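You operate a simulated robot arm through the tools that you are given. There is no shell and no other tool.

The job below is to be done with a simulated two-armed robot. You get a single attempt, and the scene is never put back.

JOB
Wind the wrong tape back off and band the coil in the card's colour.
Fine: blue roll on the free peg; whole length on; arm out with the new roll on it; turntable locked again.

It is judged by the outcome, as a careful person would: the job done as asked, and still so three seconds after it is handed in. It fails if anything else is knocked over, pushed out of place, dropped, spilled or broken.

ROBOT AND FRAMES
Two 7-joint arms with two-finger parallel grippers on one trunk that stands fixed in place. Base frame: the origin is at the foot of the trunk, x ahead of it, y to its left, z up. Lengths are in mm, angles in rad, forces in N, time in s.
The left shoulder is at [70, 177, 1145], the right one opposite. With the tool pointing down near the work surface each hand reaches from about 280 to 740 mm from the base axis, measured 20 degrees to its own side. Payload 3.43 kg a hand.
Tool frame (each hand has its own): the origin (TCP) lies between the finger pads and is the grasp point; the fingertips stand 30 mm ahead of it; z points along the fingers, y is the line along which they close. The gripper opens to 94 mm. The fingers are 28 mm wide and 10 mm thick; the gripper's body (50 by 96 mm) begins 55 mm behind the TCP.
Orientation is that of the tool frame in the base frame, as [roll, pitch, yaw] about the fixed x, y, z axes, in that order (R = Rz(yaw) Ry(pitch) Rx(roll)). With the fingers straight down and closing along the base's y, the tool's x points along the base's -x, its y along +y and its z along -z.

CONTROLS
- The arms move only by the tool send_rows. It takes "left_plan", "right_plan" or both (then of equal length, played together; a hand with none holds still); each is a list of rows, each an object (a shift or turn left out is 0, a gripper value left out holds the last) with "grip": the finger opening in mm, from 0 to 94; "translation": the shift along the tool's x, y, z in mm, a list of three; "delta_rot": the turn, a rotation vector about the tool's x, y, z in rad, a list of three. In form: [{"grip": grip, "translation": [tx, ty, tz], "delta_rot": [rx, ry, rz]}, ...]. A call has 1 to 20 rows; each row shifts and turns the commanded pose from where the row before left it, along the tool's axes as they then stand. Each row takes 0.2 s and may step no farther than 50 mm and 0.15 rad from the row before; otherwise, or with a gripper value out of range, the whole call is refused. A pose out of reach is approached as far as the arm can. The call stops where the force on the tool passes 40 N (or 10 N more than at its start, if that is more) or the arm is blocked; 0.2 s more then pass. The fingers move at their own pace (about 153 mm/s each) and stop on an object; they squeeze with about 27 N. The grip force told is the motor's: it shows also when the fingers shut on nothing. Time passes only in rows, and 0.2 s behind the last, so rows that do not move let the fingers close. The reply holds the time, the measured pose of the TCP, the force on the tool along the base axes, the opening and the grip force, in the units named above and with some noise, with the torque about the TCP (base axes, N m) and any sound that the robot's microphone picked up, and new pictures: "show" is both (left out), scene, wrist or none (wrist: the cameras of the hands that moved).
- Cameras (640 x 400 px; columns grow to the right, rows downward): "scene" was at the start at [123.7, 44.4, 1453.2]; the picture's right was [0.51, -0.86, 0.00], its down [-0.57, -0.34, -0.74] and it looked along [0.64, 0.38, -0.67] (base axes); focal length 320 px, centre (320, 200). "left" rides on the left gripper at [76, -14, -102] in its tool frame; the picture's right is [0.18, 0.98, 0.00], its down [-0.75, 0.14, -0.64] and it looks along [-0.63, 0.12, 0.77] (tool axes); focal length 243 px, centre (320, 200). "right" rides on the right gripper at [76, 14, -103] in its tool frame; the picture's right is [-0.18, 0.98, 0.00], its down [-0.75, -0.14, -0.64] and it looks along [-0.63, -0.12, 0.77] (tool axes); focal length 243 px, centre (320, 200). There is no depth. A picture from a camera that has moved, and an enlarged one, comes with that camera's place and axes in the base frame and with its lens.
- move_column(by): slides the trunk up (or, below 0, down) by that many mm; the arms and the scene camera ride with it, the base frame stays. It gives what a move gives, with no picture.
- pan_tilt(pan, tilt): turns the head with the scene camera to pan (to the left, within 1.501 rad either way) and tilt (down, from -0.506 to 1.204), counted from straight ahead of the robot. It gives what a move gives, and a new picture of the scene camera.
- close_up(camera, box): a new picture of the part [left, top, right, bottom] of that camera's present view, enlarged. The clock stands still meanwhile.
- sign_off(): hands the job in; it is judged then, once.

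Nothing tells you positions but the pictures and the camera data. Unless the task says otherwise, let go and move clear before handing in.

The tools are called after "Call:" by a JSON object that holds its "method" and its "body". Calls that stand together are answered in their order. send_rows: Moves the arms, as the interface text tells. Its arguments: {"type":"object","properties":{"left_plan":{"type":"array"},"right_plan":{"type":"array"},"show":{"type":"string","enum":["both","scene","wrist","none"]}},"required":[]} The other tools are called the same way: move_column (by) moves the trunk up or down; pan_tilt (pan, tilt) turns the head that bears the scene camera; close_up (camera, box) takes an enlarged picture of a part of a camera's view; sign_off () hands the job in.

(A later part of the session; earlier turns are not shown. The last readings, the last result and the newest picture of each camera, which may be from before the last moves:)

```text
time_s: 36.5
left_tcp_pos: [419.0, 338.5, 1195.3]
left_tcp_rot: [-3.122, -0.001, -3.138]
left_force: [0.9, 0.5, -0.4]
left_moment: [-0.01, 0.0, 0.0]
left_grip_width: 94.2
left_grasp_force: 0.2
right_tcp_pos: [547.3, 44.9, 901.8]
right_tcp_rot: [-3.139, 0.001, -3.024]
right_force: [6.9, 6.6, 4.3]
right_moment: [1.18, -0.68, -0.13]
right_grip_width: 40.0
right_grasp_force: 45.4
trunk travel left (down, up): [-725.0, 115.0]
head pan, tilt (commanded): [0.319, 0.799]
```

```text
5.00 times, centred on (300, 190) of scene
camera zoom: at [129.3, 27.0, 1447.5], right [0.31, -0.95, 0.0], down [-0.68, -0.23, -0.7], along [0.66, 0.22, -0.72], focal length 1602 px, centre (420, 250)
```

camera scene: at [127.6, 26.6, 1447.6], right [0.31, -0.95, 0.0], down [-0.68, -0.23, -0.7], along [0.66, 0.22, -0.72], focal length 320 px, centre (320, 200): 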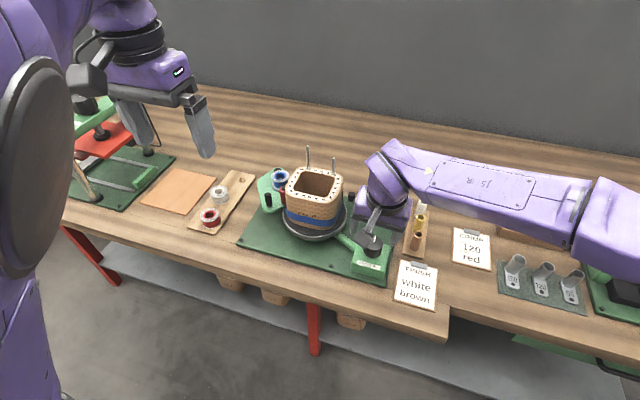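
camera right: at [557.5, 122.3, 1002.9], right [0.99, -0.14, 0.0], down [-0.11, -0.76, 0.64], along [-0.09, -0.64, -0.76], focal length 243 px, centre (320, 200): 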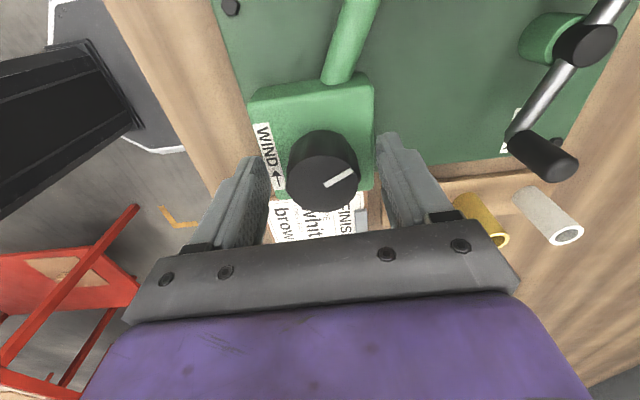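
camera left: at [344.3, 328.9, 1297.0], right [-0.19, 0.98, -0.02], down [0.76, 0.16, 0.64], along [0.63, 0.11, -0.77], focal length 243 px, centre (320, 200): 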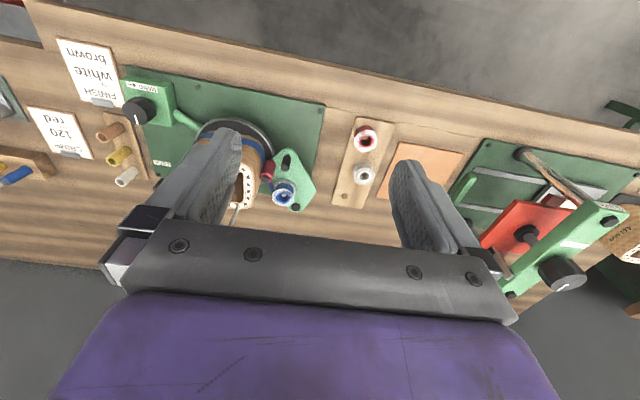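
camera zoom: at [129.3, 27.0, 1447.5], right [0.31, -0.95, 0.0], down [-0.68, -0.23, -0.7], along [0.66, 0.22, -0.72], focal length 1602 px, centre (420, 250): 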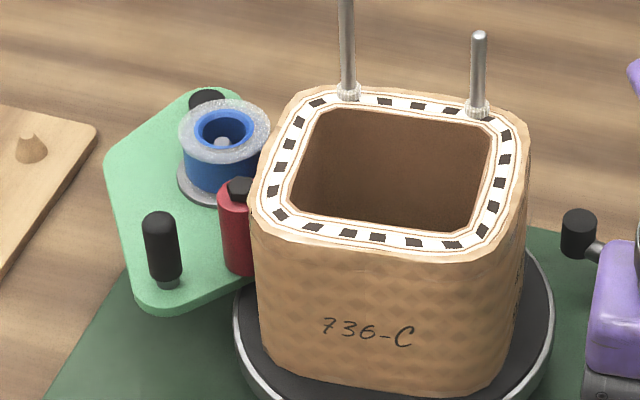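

The coil is bare on every visible face and the blue roll looks full again. The tape's start point should be just past the roller; I give it a little more to be certain and look again.

Call:
{"method": "send_rows", "body": {"right_plan": [{"delta_rot": [0, 0, -0.1]}, {"delta_rot": [0, 0, -0.1]}], "show": "none"}}

Call:
{"method": "close_up", "body": {"camera": "left", "box": [240, 130, 320, 220]}}

Call:
{"method": "close_up", "body": {"camera": "scene", "box": [250, 150, 350, 230]}}

```text
time_s: 37.1
left_tcp_pos: [419.9, 339.6, 1196.3]
left_tcp_rot: [-3.121, -0.002, -3.136]
left_force: [0.0, -1.3, 1.0]
left_moment: [-0.02, -0.01, 0.0]
left_grip_width: 94.1
left_grasp_force: 0.0
right_tcp_pos: [548.0, 45.4, 902.1]
right_tcp_rot: [-3.141, 0.0, -2.823]
right_force: [12.9, 7.0, 13.4]
right_moment: [1.03, -0.84, -0.13]
right_grip_width: 39.5
right_grasp_force: 44.8
trunk travel left (down, up): [-725.0, 115.0]
head pan, tilt (commanded): [0.319, 0.799]
```

```text
4.44 times, centred on (280, 175) of left
camera zoom: at [343.5, 328.7, 1298.0], right [-0.19, 0.98, -0.02], down [0.75, 0.16, 0.64], along [0.63, 0.11, -0.77], focal length 1078 px, centre (498, 311)
```

zoom: 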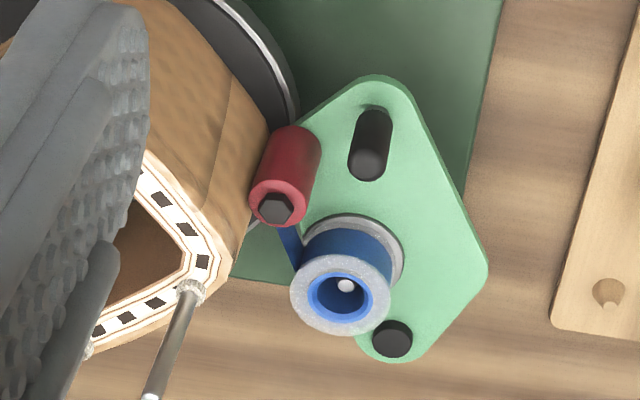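

```text
5.00 times, centred on (300, 190) of scene
camera zoom: at [129.3, 27.2, 1447.6], right [0.31, -0.95, 0.0], down [-0.68, -0.23, -0.7], along [0.66, 0.22, -0.72], focal length 1602 px, centre (420, 250)
```

zoom: 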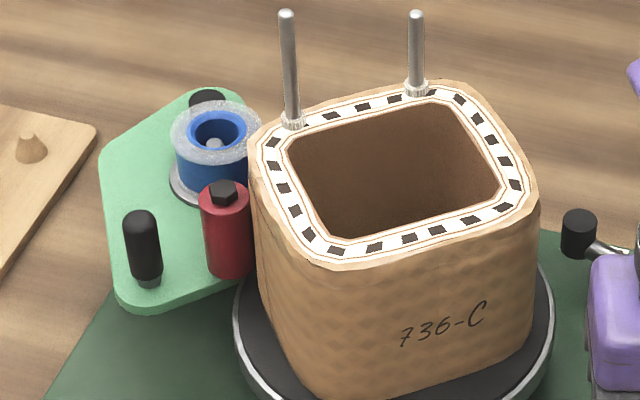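

Bare faces everywhere I can see; the start of the tape should be just past the roller. For certainty I'll regrip and turn another ~45° of coil the same way before letting go.

Call:
{"method": "send_rows", "body": {"right_plan": [{"grip": 68}, {"grip": 68}, {"delta_rot": [0, 0, 0.15]}, {"delta_rot": [0, 0, 0.15]}, {"delta_rot": [0, 0, 0.15]}, {"delta_rot": [0, 0, 0.15]}, {"grip": 20}, {"grip": 20}, {"delta_rot": [0, 0, -0.1]}, {"delta_rot": [0, 0, -0.1]}, {"delta_rot": [0, 0, -0.1]}], "show": "none"}}

Call:
{"method": "close_up", "body": {"camera": "left", "box": [240, 130, 320, 220]}}

Call:
{"method": "close_up", "body": {"camera": "scene", "box": [230, 140, 410, 290]}}

```text
time_s: 39.5
left_tcp_pos: [418.6, 339.2, 1196.0]
left_tcp_rot: [-3.121, 0.0, -3.139]
left_force: [-0.8, -0.1, -0.6]
left_moment: [-0.01, -0.01, -0.03]
left_grip_width: 94.0
left_grasp_force: 0.0
right_tcp_pos: [546.9, 45.4, 900.8]
right_tcp_rot: [-3.137, 0.0, -3.124]
right_force: [3.9, 5.7, -0.5]
right_moment: [0.7, -0.5, 0.02]
right_grip_width: 40.2
right_grasp_force: 45.4
trunk travel left (down, up): [-725.0, 115.0]
head pan, tilt (commanded): [0.319, 0.799]
```

```text
4.44 times, centred on (280, 175) of left
camera zoom: at [343.5, 328.4, 1297.9], right [-0.19, 0.98, -0.02], down [0.75, 0.16, 0.64], along [0.63, 0.11, -0.77], focal length 1078 px, centre (498, 311)
```

zoom: 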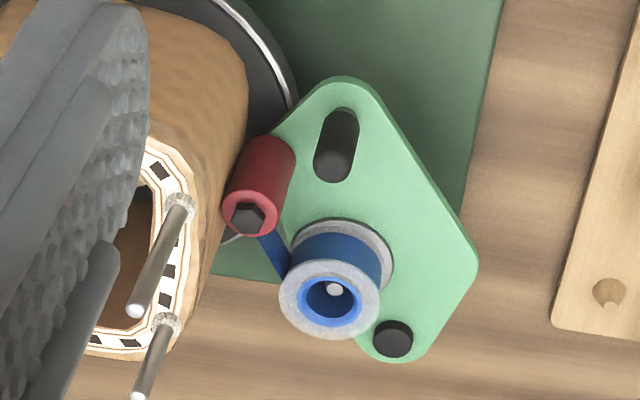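

```text
2.67 times, centred on (320, 215) of scene
camera zoom: at [129.3, 27.0, 1447.4], right [0.31, -0.95, 0.0], down [-0.68, -0.23, -0.7], along [0.66, 0.22, -0.72], focal length 854 px, centre (320, 160)
```

zoom: 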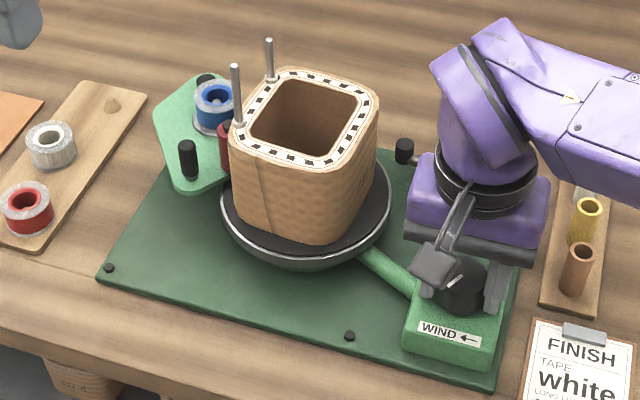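

The coil is clean all round. I release the knob, lift the right hand, and bring the left hand toward the tape-arm handle.

Call:
{"method": "send_rows", "body": {"right_plan": [{"grip": 70}, {"grip": 70}, {"translation": [0, 0, -40]}, {"translation": [0, -20, -40]}], "left_plan": [{"translation": [0, 0, 20]}, {"translation": [-25, -10, 40]}, {"translation": [-20, -5, 45]}, {"translation": [-20, -5, 45]}], "show": "both"}}

Call:
{"method": "close_up", "body": {"camera": "left", "box": [180, 40, 460, 240]}}

```text
time_s: 40.5
left_tcp_pos: [486.1, 319.1, 1046.4]
left_tcp_rot: [-3.126, 0.0, -3.138]
left_force: [-0.1, -0.5, 0.0]
left_moment: [0.03, 0.06, -0.01]
left_grip_width: 94.0
left_grasp_force: 0.1
right_tcp_pos: [546.0, 23.2, 983.4]
right_tcp_rot: [-3.138, -0.001, -3.124]
right_force: [0.7, -0.9, -1.0]
right_moment: [-0.02, -0.02, 0.0]
right_grip_width: 69.8
right_grasp_force: 0.0
trunk travel left (down, up): [-725.0, 115.0]
head pan, tilt (commanded): [0.319, 0.799]
camera scene: at [129.6, 25.3, 1447.4], right [0.31, -0.95, 0.0], down [-0.68, -0.22, -0.7], along [0.66, 0.22, -0.72], focal length 320 px, centre (320, 200)
camera right: at [470.8, 37.2, 1085.0], right [0.17, 0.99, 0.0], down [0.76, -0.13, 0.64], along [0.63, -0.11, -0.77], focal length 243 px, centre (320, 200)
camera left: at [410.3, 306.5, 1148.1], right [-0.19, 0.98, -0.01], down [0.75, 0.15, 0.64], along [0.63, 0.11, -0.77], focal length 243 px, centre (320, 200)
```

scene: 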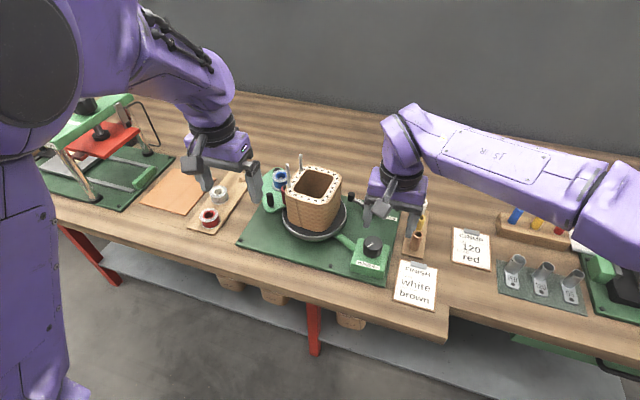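
right: 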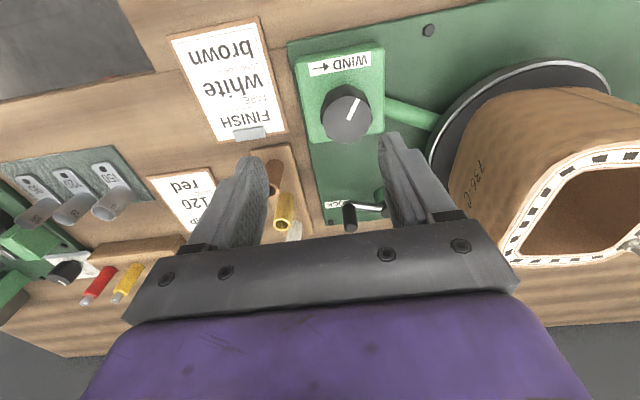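
left: 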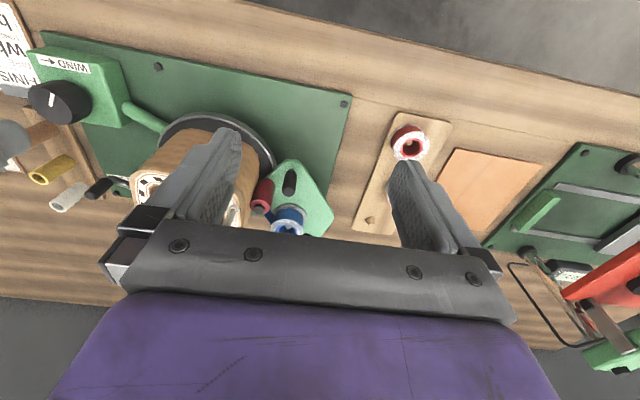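

```text
2.00 times, centred on (320, 140) of left
camera zoom: at [410.3, 306.5, 1148.1], right [-0.19, 0.98, -0.01], down [0.75, 0.15, 0.64], along [0.63, 0.11, -0.77], focal length 485 px, centre (320, 320)
```

zoom: 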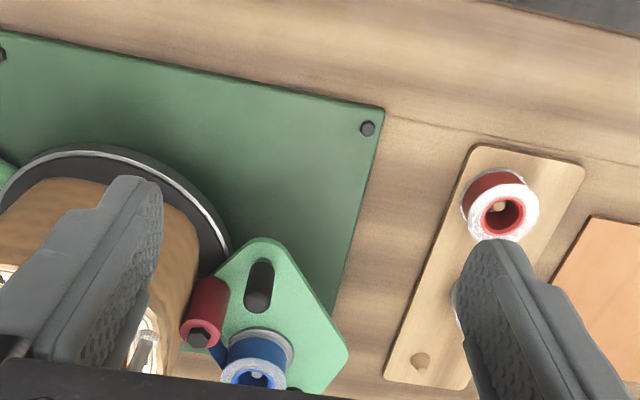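

The studs on the coil (now at the left side, tall to ~z 1005) would crowd the left hand at the arm handle, so first I'll use the knob to turn the bare coil on counter-clockwise until the studs face right.

Call:
{"method": "send_rows", "body": {"right_plan": [{"delta_rot": [0, 0, 0.15]}, {"delta_rot": [0, 0, 0.15]}, {"delta_rot": [0, 0, 0.15]}, {"delta_rot": [0, 0, 0.15]}, {"delta_rot": [0, 0, 0.15]}, {"delta_rot": [0, 0, 0.15]}, {"delta_rot": [0, 0, 0.15]}, {"delta_rot": [0, 0, 0.15]}, {"translation": [19.4, 10.6, 10]}, {"translation": [0, 0, 35]}, {"translation": [0, 0, 36]}, {"grip": 20}, {"grip": 20}], "show": "none"}}

Call:
{"method": "send_rows", "body": {"right_plan": [{"delta_rot": [0, 0, -0.12]}, {"delta_rot": [0, 0, -0.12]}, {"delta_rot": [0, 0, -0.12]}, {"delta_rot": [0, 0, -0.12]}, {"delta_rot": [0, 0, -0.12]}, {"delta_rot": [0, 0, -0.12]}, {"delta_rot": [0, 0, -0.12]}, {"delta_rot": [0, 0, -0.12]}, {"delta_rot": [0, 0, -0.12]}], "show": "scene"}}

Call:
{"method": "close_up", "body": {"camera": "scene", "box": [230, 140, 410, 290]}}

```text
time_s: 43.4
left_tcp_pos: [483.4, 316.7, 1048.7]
left_tcp_rot: [-3.129, -0.001, -3.138]
left_force: [-0.7, 0.8, -0.4]
left_moment: [0.03, 0.01, 0.0]
left_grip_width: 94.0
left_grasp_force: 0.0
right_tcp_pos: [548.4, 46.6, 898.8]
right_tcp_rot: [-3.141, 0.002, 1.96]
right_force: [-9.5, -7.7, -8.7]
right_moment: [0.36, -0.63, -0.01]
right_grip_width: 39.8
right_grasp_force: 45.5
trunk travel left (down, up): [-725.0, 115.0]
head pan, tilt (commanded): [0.319, 0.799]
```

```text
time_s: 45.4
left_tcp_pos: [486.2, 317.2, 1047.9]
left_tcp_rot: [-3.128, -0.001, -3.139]
left_force: [0.9, 0.5, 1.2]
left_moment: [-0.02, 0.02, 0.02]
left_grip_width: 94.0
left_grasp_force: 0.1
right_tcp_pos: [548.3, 45.2, 899.1]
right_tcp_rot: [-3.139, -0.003, 3.041]
right_force: [-17.7, -10.4, -29.8]
right_moment: [0.71, 0.26, -0.01]
right_grip_width: 39.6
right_grasp_force: 45.0
trunk travel left (down, up): [-725.0, 115.0]
head pan, tilt (commanded): [0.319, 0.799]
camera scene: at [129.2, 24.0, 1447.4], right [0.31, -0.95, 0.0], down [-0.68, -0.22, -0.7], along [0.66, 0.22, -0.72], focal length 320 px, centre (320, 200)
```

scene: 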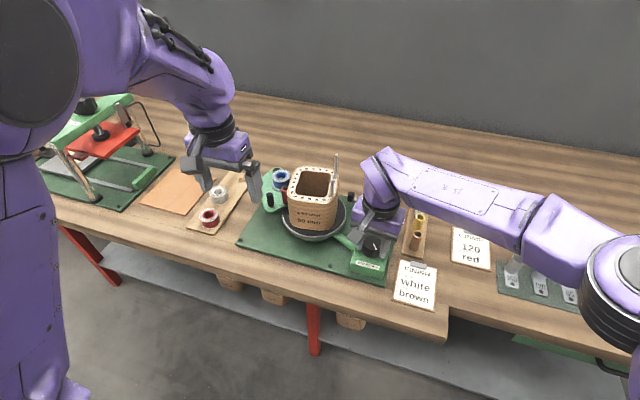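

```text
2.67 times, centred on (320, 215) of scene
camera zoom: at [129.2, 24.0, 1447.4], right [0.31, -0.95, 0.0], down [-0.68, -0.22, -0.7], along [0.66, 0.22, -0.72], focal length 854 px, centre (320, 160)
```

zoom: 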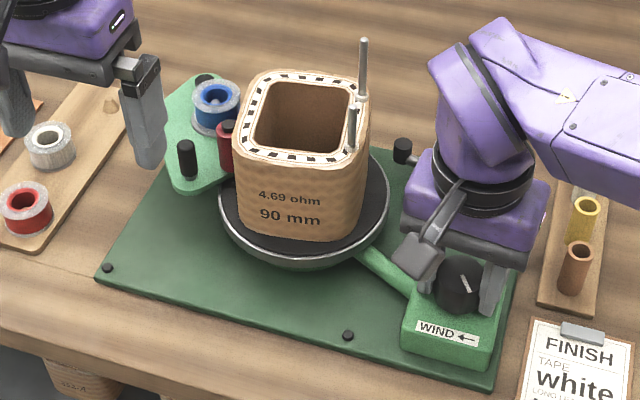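

Studs now face right, away from the tape arm. I release the knob and lift the right hand clear, and bring the left hand over the arm handle for a close look.

Call:
{"method": "send_rows", "body": {"right_plan": [{"grip": 70}, {"grip": 70}, {"translation": [0, 0, -40]}, {"translation": [0, -20, -40]}], "left_plan": [{"grip": 60}, {"translation": [-37, -7, 25]}, {"translation": [-37, -7, 25]}, {"translation": [0, 0, 10]}], "show": "wrist"}}

Call:
{"method": "close_up", "body": {"camera": "left", "box": [180, 40, 460, 240]}}

Call:
{"method": "close_up", "body": {"camera": "scene", "box": [230, 140, 410, 290]}}

```text
time_s: 46.4
left_tcp_pos: [556.1, 300.8, 988.0]
left_tcp_rot: [-3.127, 0.001, -3.139]
left_force: [-0.3, 0.0, -0.6]
left_moment: [0.04, -0.01, 0.0]
left_grip_width: 60.0
left_grasp_force: 0.1
right_tcp_pos: [542.6, 24.1, 982.5]
right_tcp_rot: [-3.14, 0.0, 3.04]
right_force: [-0.7, 0.3, 0.7]
right_moment: [0.02, -0.04, -0.02]
right_grip_width: 70.2
right_grasp_force: 0.1
trunk travel left (down, up): [-725.0, 115.0]
head pan, tilt (commanded): [0.319, 0.799]
camera right: at [468.6, 47.4, 1085.0], right [0.28, 0.96, 0.0], down [0.73, -0.22, 0.64], along [0.62, -0.18, -0.77], focal length 243 px, centre (320, 200)
camera left: at [479.7, 289.9, 1089.9], right [-0.19, 0.98, -0.01], down [0.75, 0.15, 0.64], along [0.63, 0.11, -0.77], focal length 243 px, centre (320, 200)
```

right: 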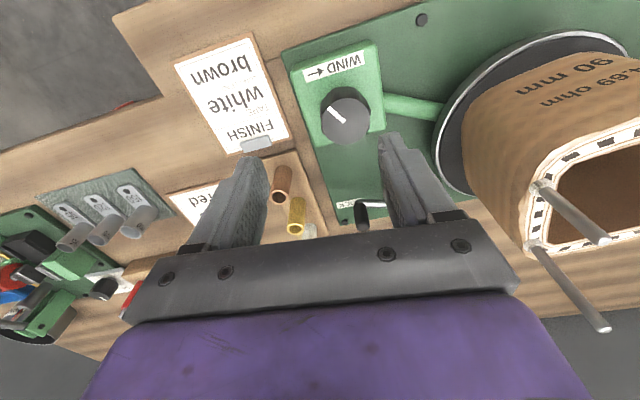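
left: 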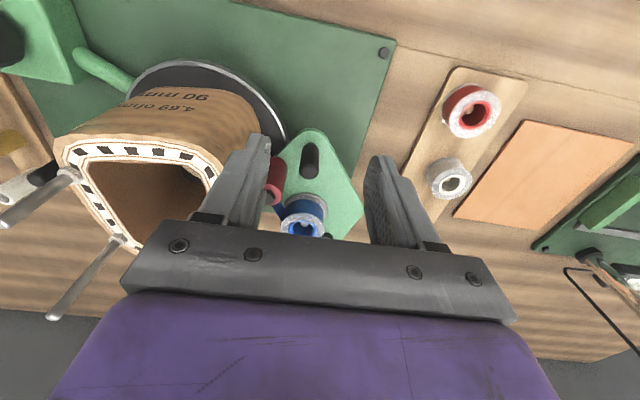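

```text
2.00 times, centred on (320, 140) of left
camera zoom: at [479.7, 289.9, 1089.9], right [-0.19, 0.98, -0.01], down [0.75, 0.15, 0.64], along [0.63, 0.11, -0.77], focal length 485 px, centre (320, 320)
```

zoom: 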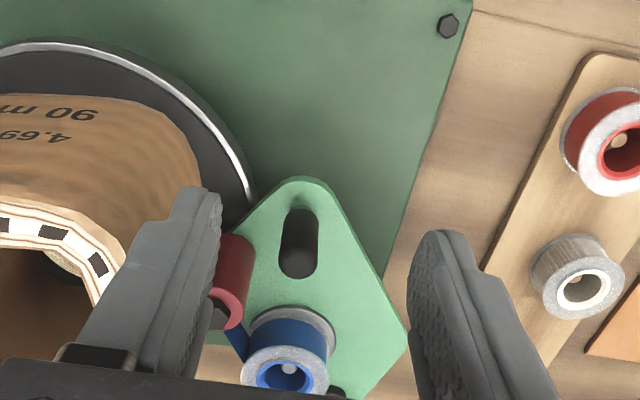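

```text
2.67 times, centred on (320, 215) of scene
camera zoom: at [125.7, 23.7, 1447.8], right [0.31, -0.95, 0.0], down [-0.68, -0.22, -0.7], along [0.66, 0.22, -0.72], focal length 854 px, centre (320, 160)
```

zoom: 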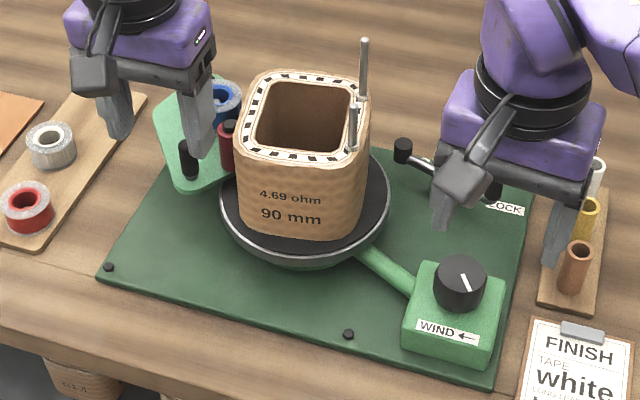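

Call:
{"method": "send_rows", "body": {"left_plan": [{"translation": [-24, -1, 10], "grip": 44}, {"translation": [0, 0, 20]}], "show": "wrist"}}

Call:
{"method": "close_up", "body": {"camera": "left", "box": [180, 40, 460, 240]}}

Call:
{"method": "close_up", "body": {"camera": "scene", "box": [220, 130, 340, 230]}}

```text
time_s: 47.0
left_tcp_pos: [581.0, 301.4, 958.3]
left_tcp_rot: [-3.125, 0.0, -3.137]
left_force: [-0.1, 0.0, -0.5]
left_moment: [-0.01, -0.03, 0.02]
left_grip_width: 44.0
left_grasp_force: 0.3
right_tcp_pos: [543.4, 26.2, 982.6]
right_tcp_rot: [-3.139, 0.0, 3.038]
right_force: [-0.6, -0.3, 0.0]
right_moment: [-0.01, -0.01, -0.02]
right_grip_width: 70.0
right_grasp_force: 0.0
trunk travel left (down, up): [-725.0, 115.0]
head pan, tilt (commanded): [0.319, 0.799]
camera left: at [506.0, 289.4, 1059.6], right [-0.19, 0.98, -0.01], down [0.75, 0.15, 0.64], along [0.63, 0.11, -0.77], focal length 243 px, centre (320, 200)
```

left: 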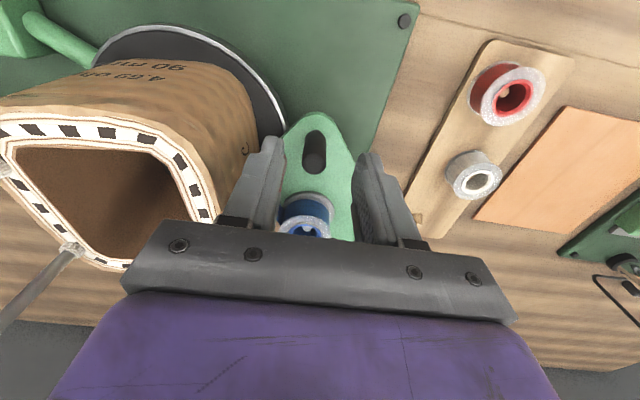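

```text
2.00 times, centred on (320, 140) of left
camera zoom: at [506.0, 289.4, 1059.6], right [-0.19, 0.98, -0.01], down [0.75, 0.15, 0.64], along [0.63, 0.11, -0.77], focal length 485 px, centre (320, 320)
```

zoom: 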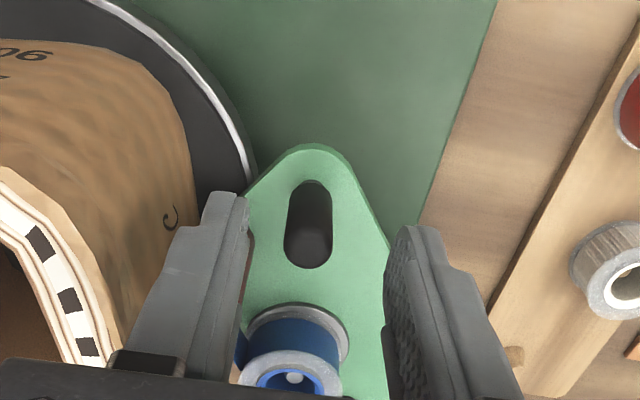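

```text
4.00 times, centred on (280, 180) of scene
camera zoom: at [127.9, 25.4, 1447.6], right [0.31, -0.95, 0.0], down [-0.68, -0.22, -0.7], along [0.66, 0.22, -0.72], focal length 1282 px, centre (480, 280)
```

zoom: 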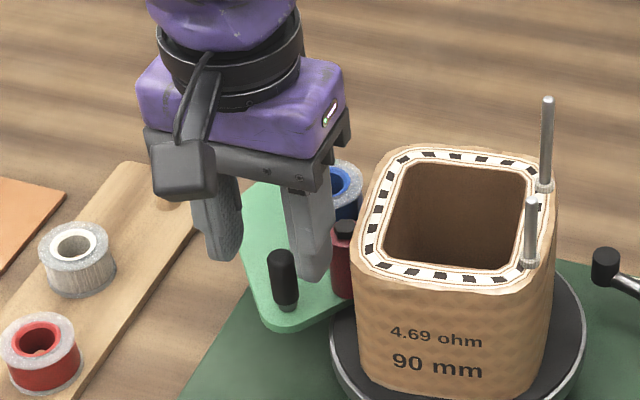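

Call:
{"method": "send_rows", "body": {"left_plan": [{"translation": [-1, -1, 18]}, {"translation": [0, 0, 18]}], "show": "wrist"}}

Call:
{"method": "close_up", "body": {"camera": "left", "box": [220, 60, 420, 240]}}

Call:
{"method": "close_up", "body": {"camera": "scene", "box": [220, 130, 340, 230]}}

```text
time_s: 47.5
left_tcp_pos: [584.3, 300.2, 921.4]
left_tcp_rot: [-3.127, -0.002, -3.138]
left_force: [-0.2, 0.3, -0.7]
left_moment: [-0.03, 0.02, 0.0]
left_grip_width: 44.1
left_grasp_force: 0.1
right_tcp_pos: [546.0, 28.0, 981.0]
right_tcp_rot: [-3.137, 0.0, 3.041]
right_force: [0.1, 0.4, -0.1]
right_moment: [-0.01, -0.02, 0.0]
right_grip_width: 70.3
right_grasp_force: 0.2
trunk travel left (down, up): [-725.0, 115.0]
head pan, tilt (commanded): [0.319, 0.799]
camera left: at [507.7, 287.9, 1023.1], right [-0.19, 0.98, -0.02], down [0.75, 0.15, 0.64], along [0.63, 0.11, -0.77], focal length 243 px, centre (320, 200)
```

left: 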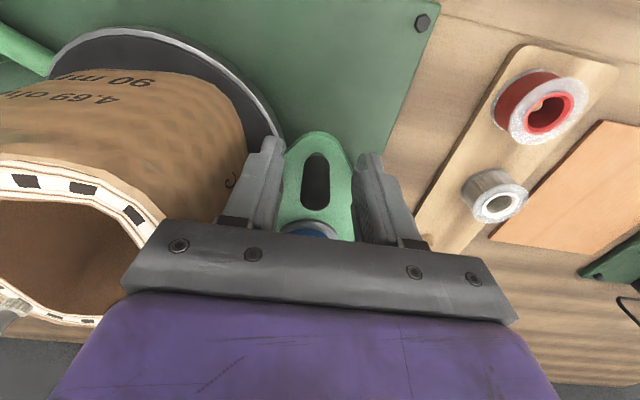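

```text
2.22 times, centred on (320, 150) of left
camera zoom: at [507.7, 287.9, 1023.1], right [-0.19, 0.98, -0.02], down [0.75, 0.15, 0.64], along [0.63, 0.11, -0.77], focal length 539 px, centre (320, 311)
```

zoom: 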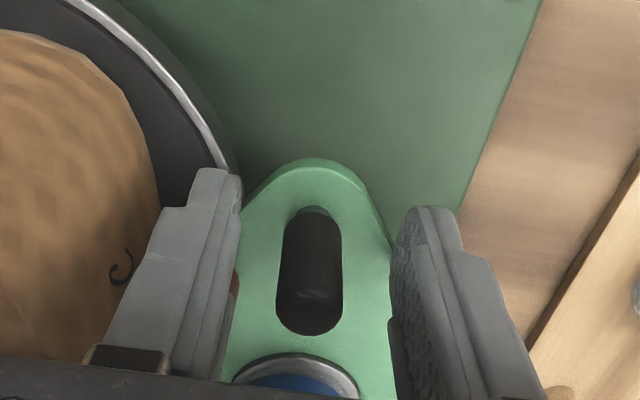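

```text
4.00 times, centred on (280, 180) of scene
camera zoom: at [128.8, 26.1, 1447.5], right [0.31, -0.95, 0.0], down [-0.68, -0.23, -0.7], along [0.66, 0.22, -0.72], focal length 1282 px, centre (480, 280)
```

zoom: 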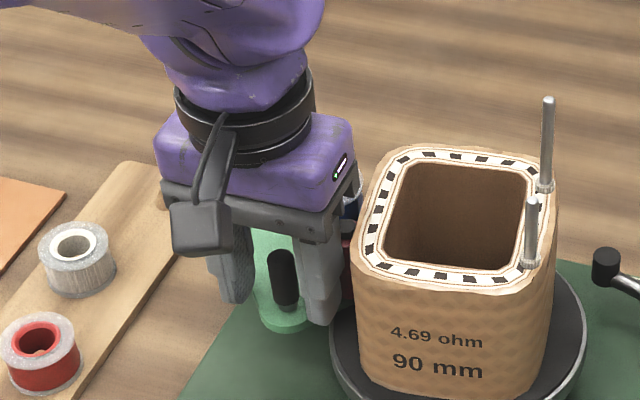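

The handle is centred between the fingers. I close and swing the arm outward along its arc about the pivot (711, 338).

Call:
{"method": "send_rows", "body": {"left_plan": [{"grip": 8}, {"grip": 8}, {"translation": [2.8, 8.8, 0]}, {"translation": [2.0, 9.5, 0]}], "show": "none"}}

Call:
{"method": "close_up", "body": {"camera": "scene", "box": [220, 130, 340, 230]}}

Call:
{"method": "close_up", "body": {"camera": "left", "box": [220, 60, 420, 240]}}

```text
time_s: 48.5
left_tcp_pos: [578.1, 318.2, 921.7]
left_tcp_rot: [-3.127, 0.002, -3.136]
left_force: [-0.5, -2.9, 4.4]
left_moment: [1.37, -0.31, -0.21]
left_grip_width: 16.3
left_grasp_force: 45.0
right_tcp_pos: [545.3, 26.6, 982.4]
right_tcp_rot: [-3.139, 0.001, 3.04]
right_force: [0.8, 0.3, 0.5]
right_moment: [0.01, 0.0, -0.01]
right_grip_width: 70.2
right_grasp_force: 0.1
trunk travel left (down, up): [-725.0, 115.0]
head pan, tilt (commanded): [0.319, 0.799]
```

```text
4.00 times, centred on (280, 180) of scene
camera zoom: at [127.8, 24.9, 1447.8], right [0.31, -0.95, 0.0], down [-0.68, -0.22, -0.7], along [0.66, 0.22, -0.72], focal length 1282 px, centre (480, 280)
```

zoom: 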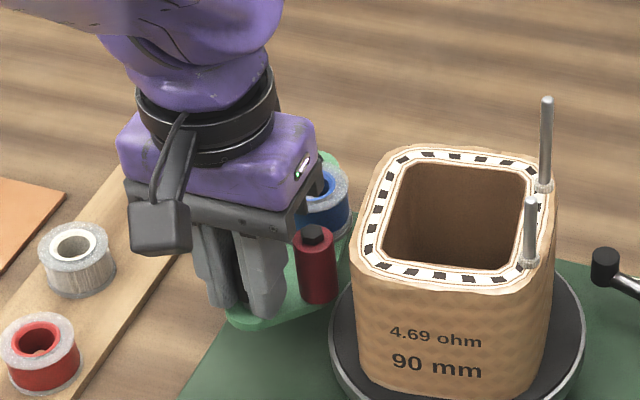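

```text
2.22 times, centred on (320, 150) of left
camera zoom: at [502.0, 306.2, 1023.1], right [-0.19, 0.98, -0.01], down [0.75, 0.15, 0.64], along [0.63, 0.11, -0.77], focal length 539 px, centre (320, 311)
```

zoom: 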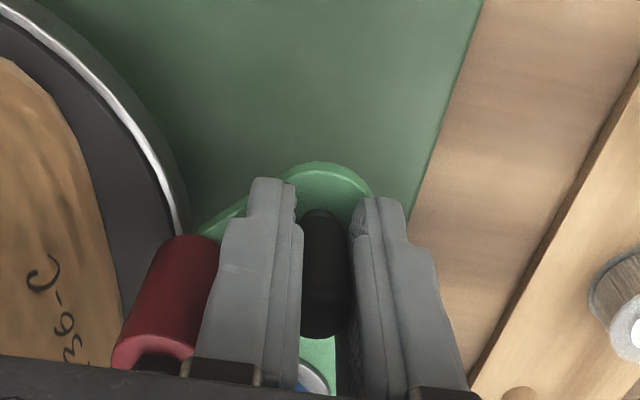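

The arm swings freely off the coil. I continue outward to its stop.

Call:
{"method": "send_rows", "body": {"left_plan": [{"translation": [1.2, 9.9, 0]}, {"translation": [0.3, 10, 0]}, {"translation": [-0.4, 10, 0]}, {"translation": [-1.2, 9.9, 0]}], "show": "none"}}

Call:
{"method": "close_up", "body": {"camera": "scene", "box": [200, 130, 340, 240]}}

```text
time_s: 49.5
left_tcp_pos: [579.2, 357.8, 921.0]
left_tcp_rot: [-3.126, 0.002, -3.137]
left_force: [0.2, -2.6, 5.6]
left_moment: [1.74, -0.57, -0.2]
left_grip_width: 15.6
left_grasp_force: 45.0
right_tcp_pos: [544.8, 26.3, 983.0]
right_tcp_rot: [-3.14, 0.001, 3.039]
right_force: [0.2, 0.2, -0.7]
right_moment: [0.02, -0.02, 0.0]
right_grip_width: 70.2
right_grasp_force: 0.0
trunk travel left (down, up): [-725.0, 115.0]
head pan, tilt (commanded): [0.319, 0.799]
```

```text
3.64 times, centred on (270, 185) of scene
camera zoom: at [127.4, 24.6, 1447.7], right [0.31, -0.95, 0.0], down [-0.68, -0.22, -0.7], along [0.66, 0.22, -0.72], focal length 1165 px, centre (502, 254)
```

zoom: 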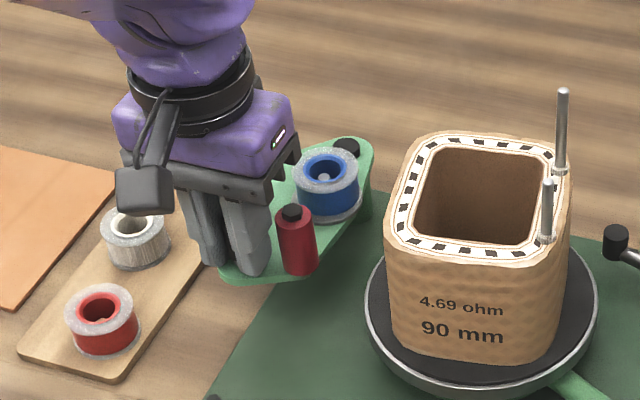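

Call:
{"method": "send_rows", "body": {"left_plan": [{"translation": [-1.9, 9.8, 0]}, {"translation": [-2.6, 9.7, 0]}, {"translation": [-3.4, 9.4, 0]}, {"translation": [-4.1, 9.1, 0]}], "show": "none"}}

Call:
{"method": "close_up", "body": {"camera": "scene", "box": [200, 130, 340, 240]}}

```text
time_s: 50.5
left_tcp_pos: [588.4, 389.8, 920.3]
left_tcp_rot: [-3.125, -0.003, -3.141]
left_force: [-7.7, -20.6, -2.7]
left_moment: [1.28, -1.33, -0.18]
left_grip_width: 16.0
left_grasp_force: 44.9
right_tcp_pos: [544.6, 21.8, 982.2]
right_tcp_rot: [3.14, 0.0, 3.039]
right_force: [-0.1, -0.9, -0.7]
right_moment: [-0.02, -0.04, -0.04]
right_grip_width: 69.8
right_grasp_force: 0.0
trunk travel left (down, up): [-725.0, 115.0]
head pan, tilt (commanded): [0.319, 0.799]
```

```text
3.64 times, centred on (270, 185) of scene
camera zoom: at [127.1, 19.7, 1447.5], right [0.31, -0.95, 0.0], down [-0.68, -0.22, -0.7], along [0.66, 0.22, -0.72], focal length 1165 px, centre (502, 254)
```

zoom: 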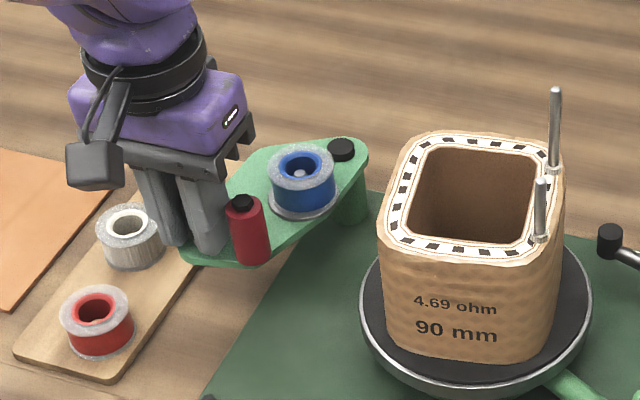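

That's the outer stop (20 N). I ease off, release and rise, then check that the arm stays out.

Call:
{"method": "send_rows", "body": {"left_plan": [{"translation": [1.5, -3.5, 0]}, {"grip": 44}, {"grip": 44}, {"translation": [0, 0, -40]}, {"translation": [15, 0, -40]}], "show": "both"}}

Call:
{"method": "close_up", "body": {"camera": "scene", "box": [200, 130, 340, 240]}}

Call:
{"method": "close_up", "body": {"camera": "left", "box": [180, 40, 460, 240]}}

```text
time_s: 51.8
left_tcp_pos: [570.9, 390.6, 1003.1]
left_tcp_rot: [-3.127, 0.0, -3.138]
left_force: [0.4, -0.2, 0.4]
left_moment: [0.01, -0.01, 0.01]
left_grip_width: 44.1
left_grasp_force: 0.1
right_tcp_pos: [544.2, 25.8, 982.1]
right_tcp_rot: [-3.139, 0.003, 3.039]
right_force: [0.2, 0.4, 0.6]
right_moment: [0.03, -0.01, -0.02]
right_grip_width: 70.1
right_grasp_force: 0.0
trunk travel left (down, up): [-725.0, 115.0]
head pan, tilt (commanded): [0.319, 0.799]
camera scene: at [126.0, 24.8, 1447.7], right [0.31, -0.95, 0.0], down [-0.68, -0.22, -0.7], along [0.66, 0.22, -0.72], focal length 320 px, centre (320, 200)
camera left: at [494.6, 380.4, 1104.8], right [-0.19, 0.98, -0.01], down [0.75, 0.15, 0.64], along [0.63, 0.11, -0.77], focal length 243 px, centre (320, 200)
```

scene: 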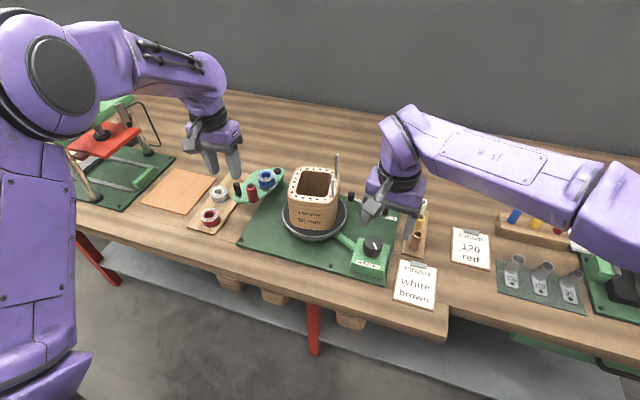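
left: 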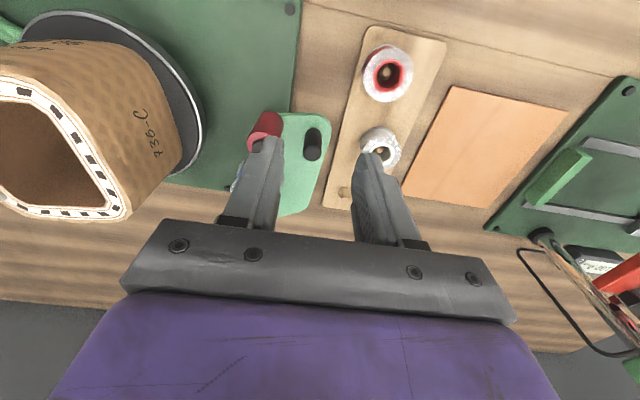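

```text
3.64 times, centred on (270, 185) of scene
camera zoom: at [126.0, 24.8, 1447.7], right [0.31, -0.95, 0.0], down [-0.68, -0.22, -0.7], along [0.66, 0.22, -0.72], focal length 1165 px, centre (502, 254)
```

zoom: 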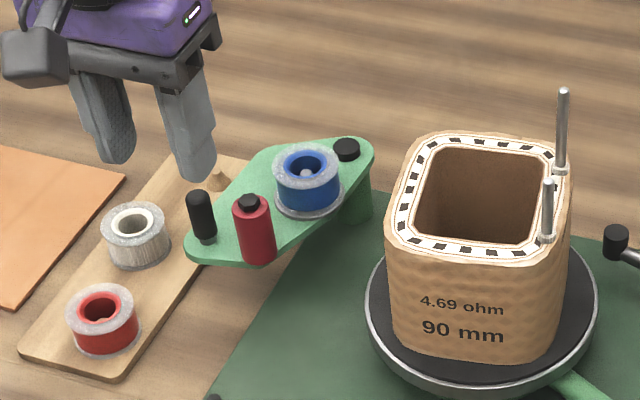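

```text
2.00 times, centred on (320, 140) of left
camera zoom: at [494.6, 380.4, 1104.8], right [-0.19, 0.98, -0.01], down [0.75, 0.15, 0.64], along [0.63, 0.11, -0.77], focal length 485 px, centre (320, 320)
```

zoom: 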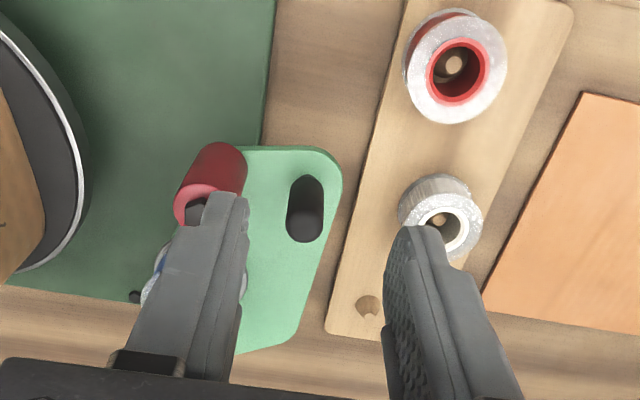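

The arm stays out with the blue roll on it. The free peg is at about (701, 451), at the edge of the left arm's reach, so I first test reach with an empty hand, slightly tilted, well above it.

Call:
{"method": "send_rows", "body": {"left_plan": [{"delta_rot": [0, -0.117, 0], "grip": 75}, {"delta_rot": [0, -0.117, 0]}, {"delta_rot": [0, -0.117, 0]}, {"translation": [-24.2, 15, 25.6]}, {"translation": [-24.2, 15, 25.6]}, {"translation": [-24.2, 15, 25.6]}, {"translation": [-24.2, 15, 25.6]}], "show": "both"}}

Call:
{"method": "close_up", "body": {"camera": "left", "box": [180, 0, 460, 200]}}

```text
time_s: 53.4
left_tcp_pos: [699.0, 455.0, 933.3]
left_tcp_rot: [-3.123, 0.348, -3.131]
left_force: [0.5, 0.2, 0.3]
left_moment: [-0.03, 0.0, -0.02]
left_grip_width: 75.2
left_grasp_force: 0.1
right_tcp_pos: [547.2, 27.3, 980.5]
right_tcp_rot: [-3.138, -0.003, 3.04]
right_force: [-0.2, -0.1, 0.1]
right_moment: [-0.04, 0.01, 0.01]
right_grip_width: 70.2
right_grasp_force: 0.0
trunk travel left (down, up): [-725.0, 115.0]
head pan, tilt (commanded): [0.319, 0.799]
camera scene: at [131.3, 27.4, 1447.3], right [0.31, -0.95, 0.0], down [-0.68, -0.23, -0.7], along [0.66, 0.22, -0.72], focal length 320 px, centre (320, 200)
camera left: at [594.0, 442.7, 1003.6], right [-0.18, 0.98, -0.08], down [0.49, 0.16, 0.86], along [0.85, 0.11, -0.51], focal length 243 px, centre (320, 200)
```

scene: 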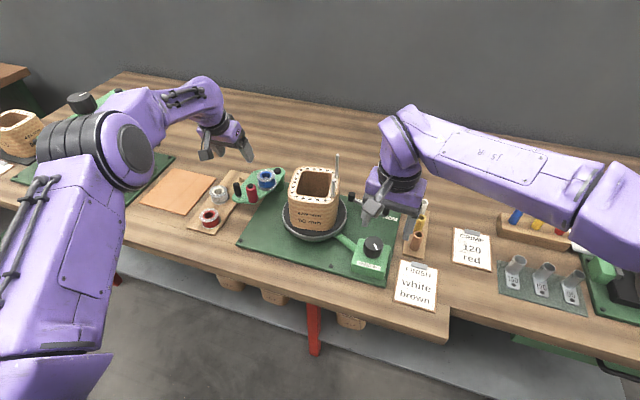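
left: 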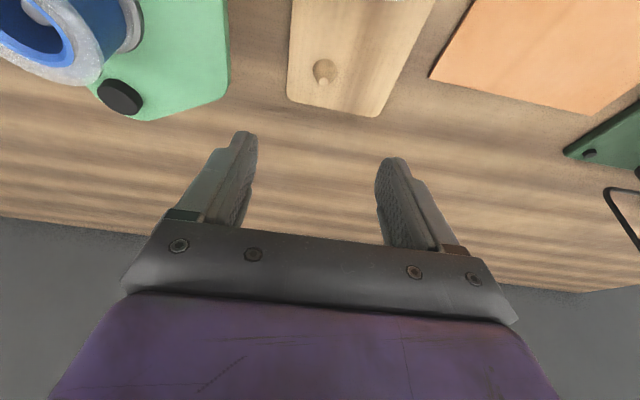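

```text
2.00 times, centred on (320, 100) of left
camera zoom: at [594.0, 442.7, 1003.6], right [-0.18, 0.98, -0.08], down [0.49, 0.16, 0.86], along [0.85, 0.11, -0.51], focal length 485 px, centre (320, 400)
```

zoom: 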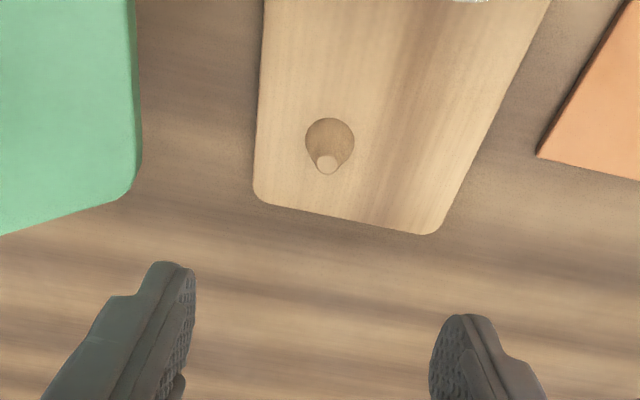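

The tilted hand reaches the free peg without trouble. I drop closer to pin the peg's position in the hand's own frame.

Call:
{"method": "send_rows", "body": {"left_plan": [{"translation": [12.4, -1, 21]}, {"translation": [12.4, -1, 21]}], "show": "none"}}

Call:
{"method": "close_up", "body": {"camera": "left", "box": [180, 0, 460, 200]}}

Call:
{"method": "close_up", "body": {"camera": "scene", "box": [190, 120, 310, 220]}}

```text
time_s: 54.0
left_tcp_pos: [689.8, 448.1, 893.6]
left_tcp_rot: [-3.127, 0.362, -3.129]
left_force: [1.8, 2.3, 21.0]
left_moment: [-1.04, 0.25, 0.11]
left_grip_width: 73.5
left_grasp_force: 0.1
right_tcp_pos: [541.7, 24.9, 983.7]
right_tcp_rot: [-3.141, 0.003, 3.039]
right_force: [-0.4, -0.9, -0.2]
right_moment: [0.0, -0.03, -0.02]
right_grip_width: 70.0
right_grasp_force: 0.1
trunk travel left (down, up): [-725.0, 115.0]
head pan, tilt (commanded): [0.319, 0.799]
```

```text
2.00 times, centred on (320, 100) of left
camera zoom: at [581.3, 435.7, 962.5], right [-0.18, 0.98, -0.08], down [0.48, 0.16, 0.87], along [0.86, 0.12, -0.49], focal length 485 px, centre (320, 400)
```

zoom: 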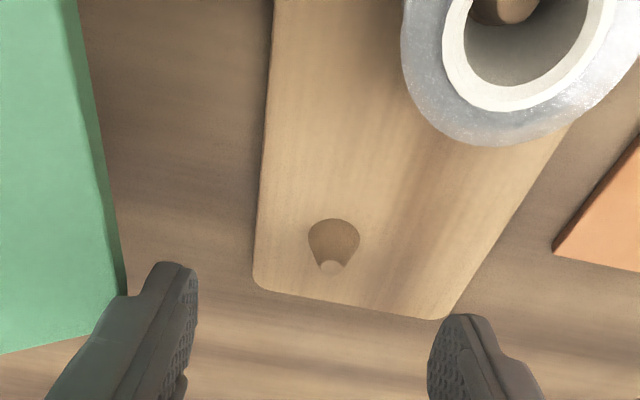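

```text
4.00 times, centred on (250, 170) of scene
camera zoom: at [122.8, 23.5, 1448.6], right [0.31, -0.95, 0.0], down [-0.68, -0.22, -0.7], along [0.66, 0.22, -0.71], focal length 1282 px, centre (600, 320)
```

zoom: 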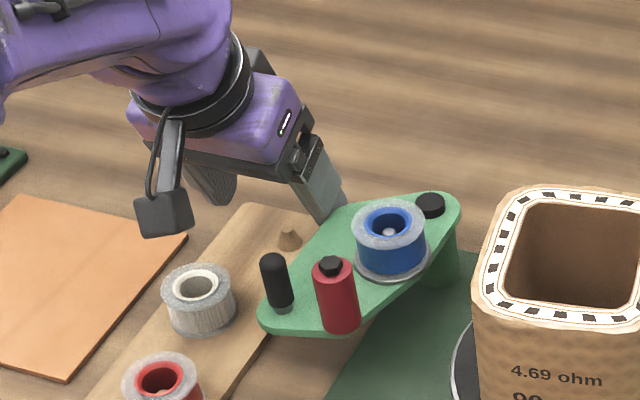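

The right fingertip has come down on the arm's plate corner (21 N); I lift straight off at once.

Call:
{"method": "send_rows", "body": {"left_plan": [{"translation": [-8, 0, -20]}, {"translation": [-8, 0, -20]}], "show": "none"}}

Call:
{"method": "close_up", "body": {"camera": "scene", "box": [190, 120, 310, 220]}}

Call:
{"method": "close_up", "body": {"camera": "left", "box": [120, 0, 400, 200]}}

```text
time_s: 54.5
left_tcp_pos: [688.3, 449.7, 931.7]
left_tcp_rot: [-3.126, 0.35, -3.131]
left_force: [-0.1, -0.3, 0.7]
left_moment: [-0.02, -0.01, 0.0]
left_grip_width: 74.9
left_grasp_force: 0.0
right_tcp_pos: [544.4, 26.7, 980.7]
right_tcp_rot: [-3.14, 0.003, 3.041]
right_force: [-0.2, 0.6, 0.9]
right_moment: [0.0, 0.01, 0.0]
right_grip_width: 70.1
right_grasp_force: 0.1
trunk travel left (down, up): [-725.0, 115.0]
head pan, tilt (commanded): [0.319, 0.799]
```

```text
4.00 times, centred on (250, 170) of scene
camera zoom: at [126.1, 24.4, 1447.7], right [0.31, -0.95, 0.0], down [-0.68, -0.22, -0.7], along [0.66, 0.22, -0.72], focal length 1282 px, centre (600, 320)
```

zoom: 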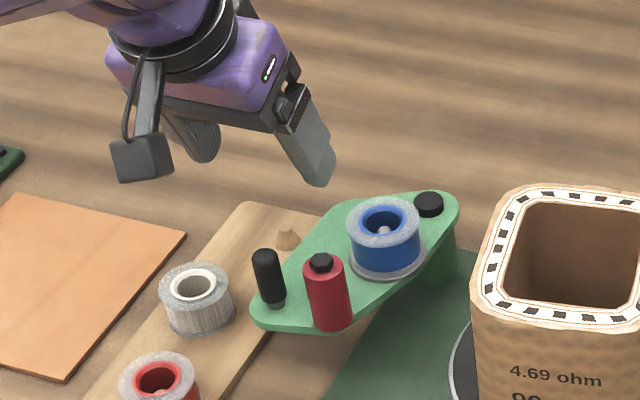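

```text
2.00 times, centred on (260, 100) of left
camera zoom: at [582.3, 437.8, 1000.4], right [-0.18, 0.98, -0.08], down [0.49, 0.16, 0.86], along [0.86, 0.11, -0.5], focal length 485 px, centre (440, 400)
```

zoom: 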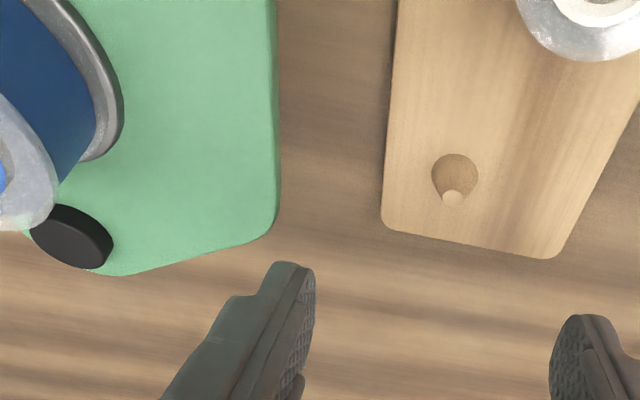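

No harm done: the arm, roll and board are where they were. The plate's left edge runs at y ≈ 402, so at the peg I must keep the fingers nearly closed on the roll. Now I move over the blue roll on the arm to measure it.

Call:
{"method": "send_rows", "body": {"left_plan": [{"translation": [12, -34.4, -14.4]}, {"translation": [12, -34.4, -14.4]}, {"translation": [12, -34.4, -14.4]}], "show": "wrist"}}

Call:
{"method": "close_up", "body": {"camera": "left", "box": [180, 40, 460, 240]}}

Call:
{"method": "close_up", "body": {"camera": "scene", "box": [190, 120, 310, 220]}}

```text
time_s: 55.4
left_tcp_pos: [641.6, 345.6, 961.9]
left_tcp_rot: [-3.129, 0.352, -3.133]
left_force: [-0.9, 0.3, -0.8]
left_moment: [0.02, 0.0, 0.03]
left_grip_width: 75.0
left_grasp_force: 0.0
right_tcp_pos: [546.4, 25.7, 981.9]
right_tcp_rot: [-3.138, -0.001, 3.039]
right_force: [0.5, 0.1, 0.2]
right_moment: [0.01, 0.01, 0.0]
right_grip_width: 70.2
right_grasp_force: 0.0
trunk travel left (down, up): [-725.0, 115.0]
head pan, tilt (commanded): [0.319, 0.799]
camera left: at [535.2, 333.5, 1031.5], right [-0.18, 0.98, -0.08], down [0.49, 0.16, 0.86], along [0.86, 0.11, -0.51], focal length 243 px, centre (320, 200)
```

left: 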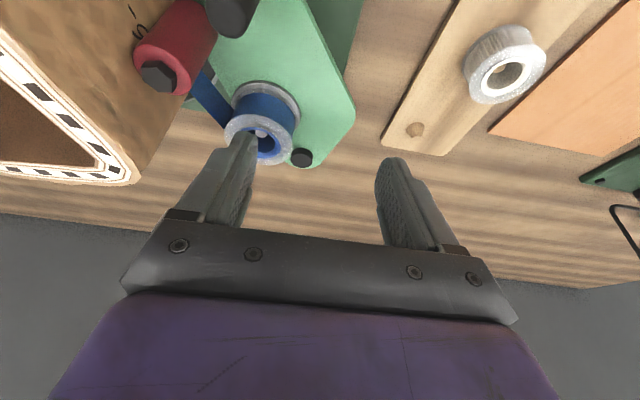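

```text
2.00 times, centred on (320, 140) of left
camera zoom: at [535.2, 333.5, 1031.5], right [-0.18, 0.98, -0.08], down [0.49, 0.16, 0.86], along [0.86, 0.11, -0.51], focal length 485 px, centre (320, 320)
```

zoom: 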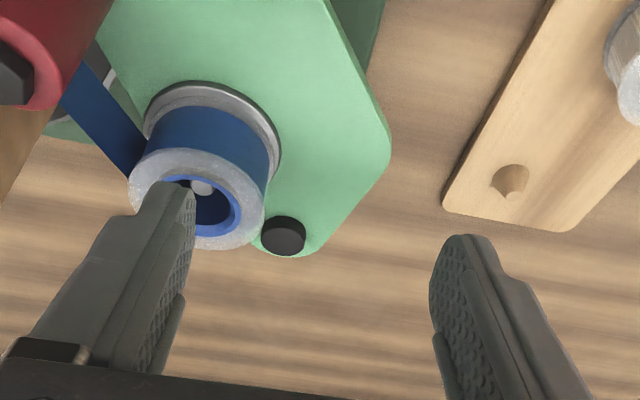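

```text
4.00 times, centred on (250, 170) of scene
camera zoom: at [128.0, 23.9, 1447.5], right [0.31, -0.95, 0.0], down [-0.68, -0.22, -0.7], along [0.66, 0.22, -0.72], focal length 1282 px, centre (600, 320)
```

zoom: 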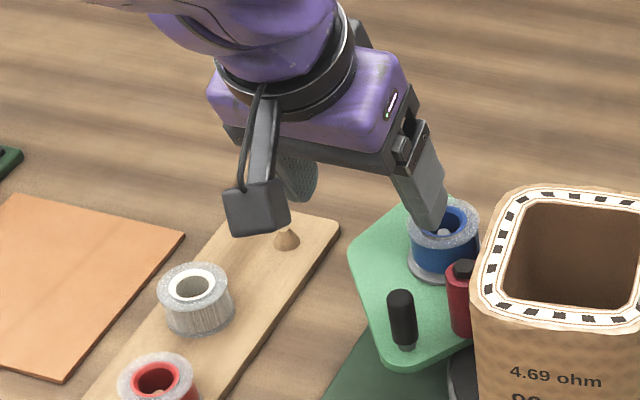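

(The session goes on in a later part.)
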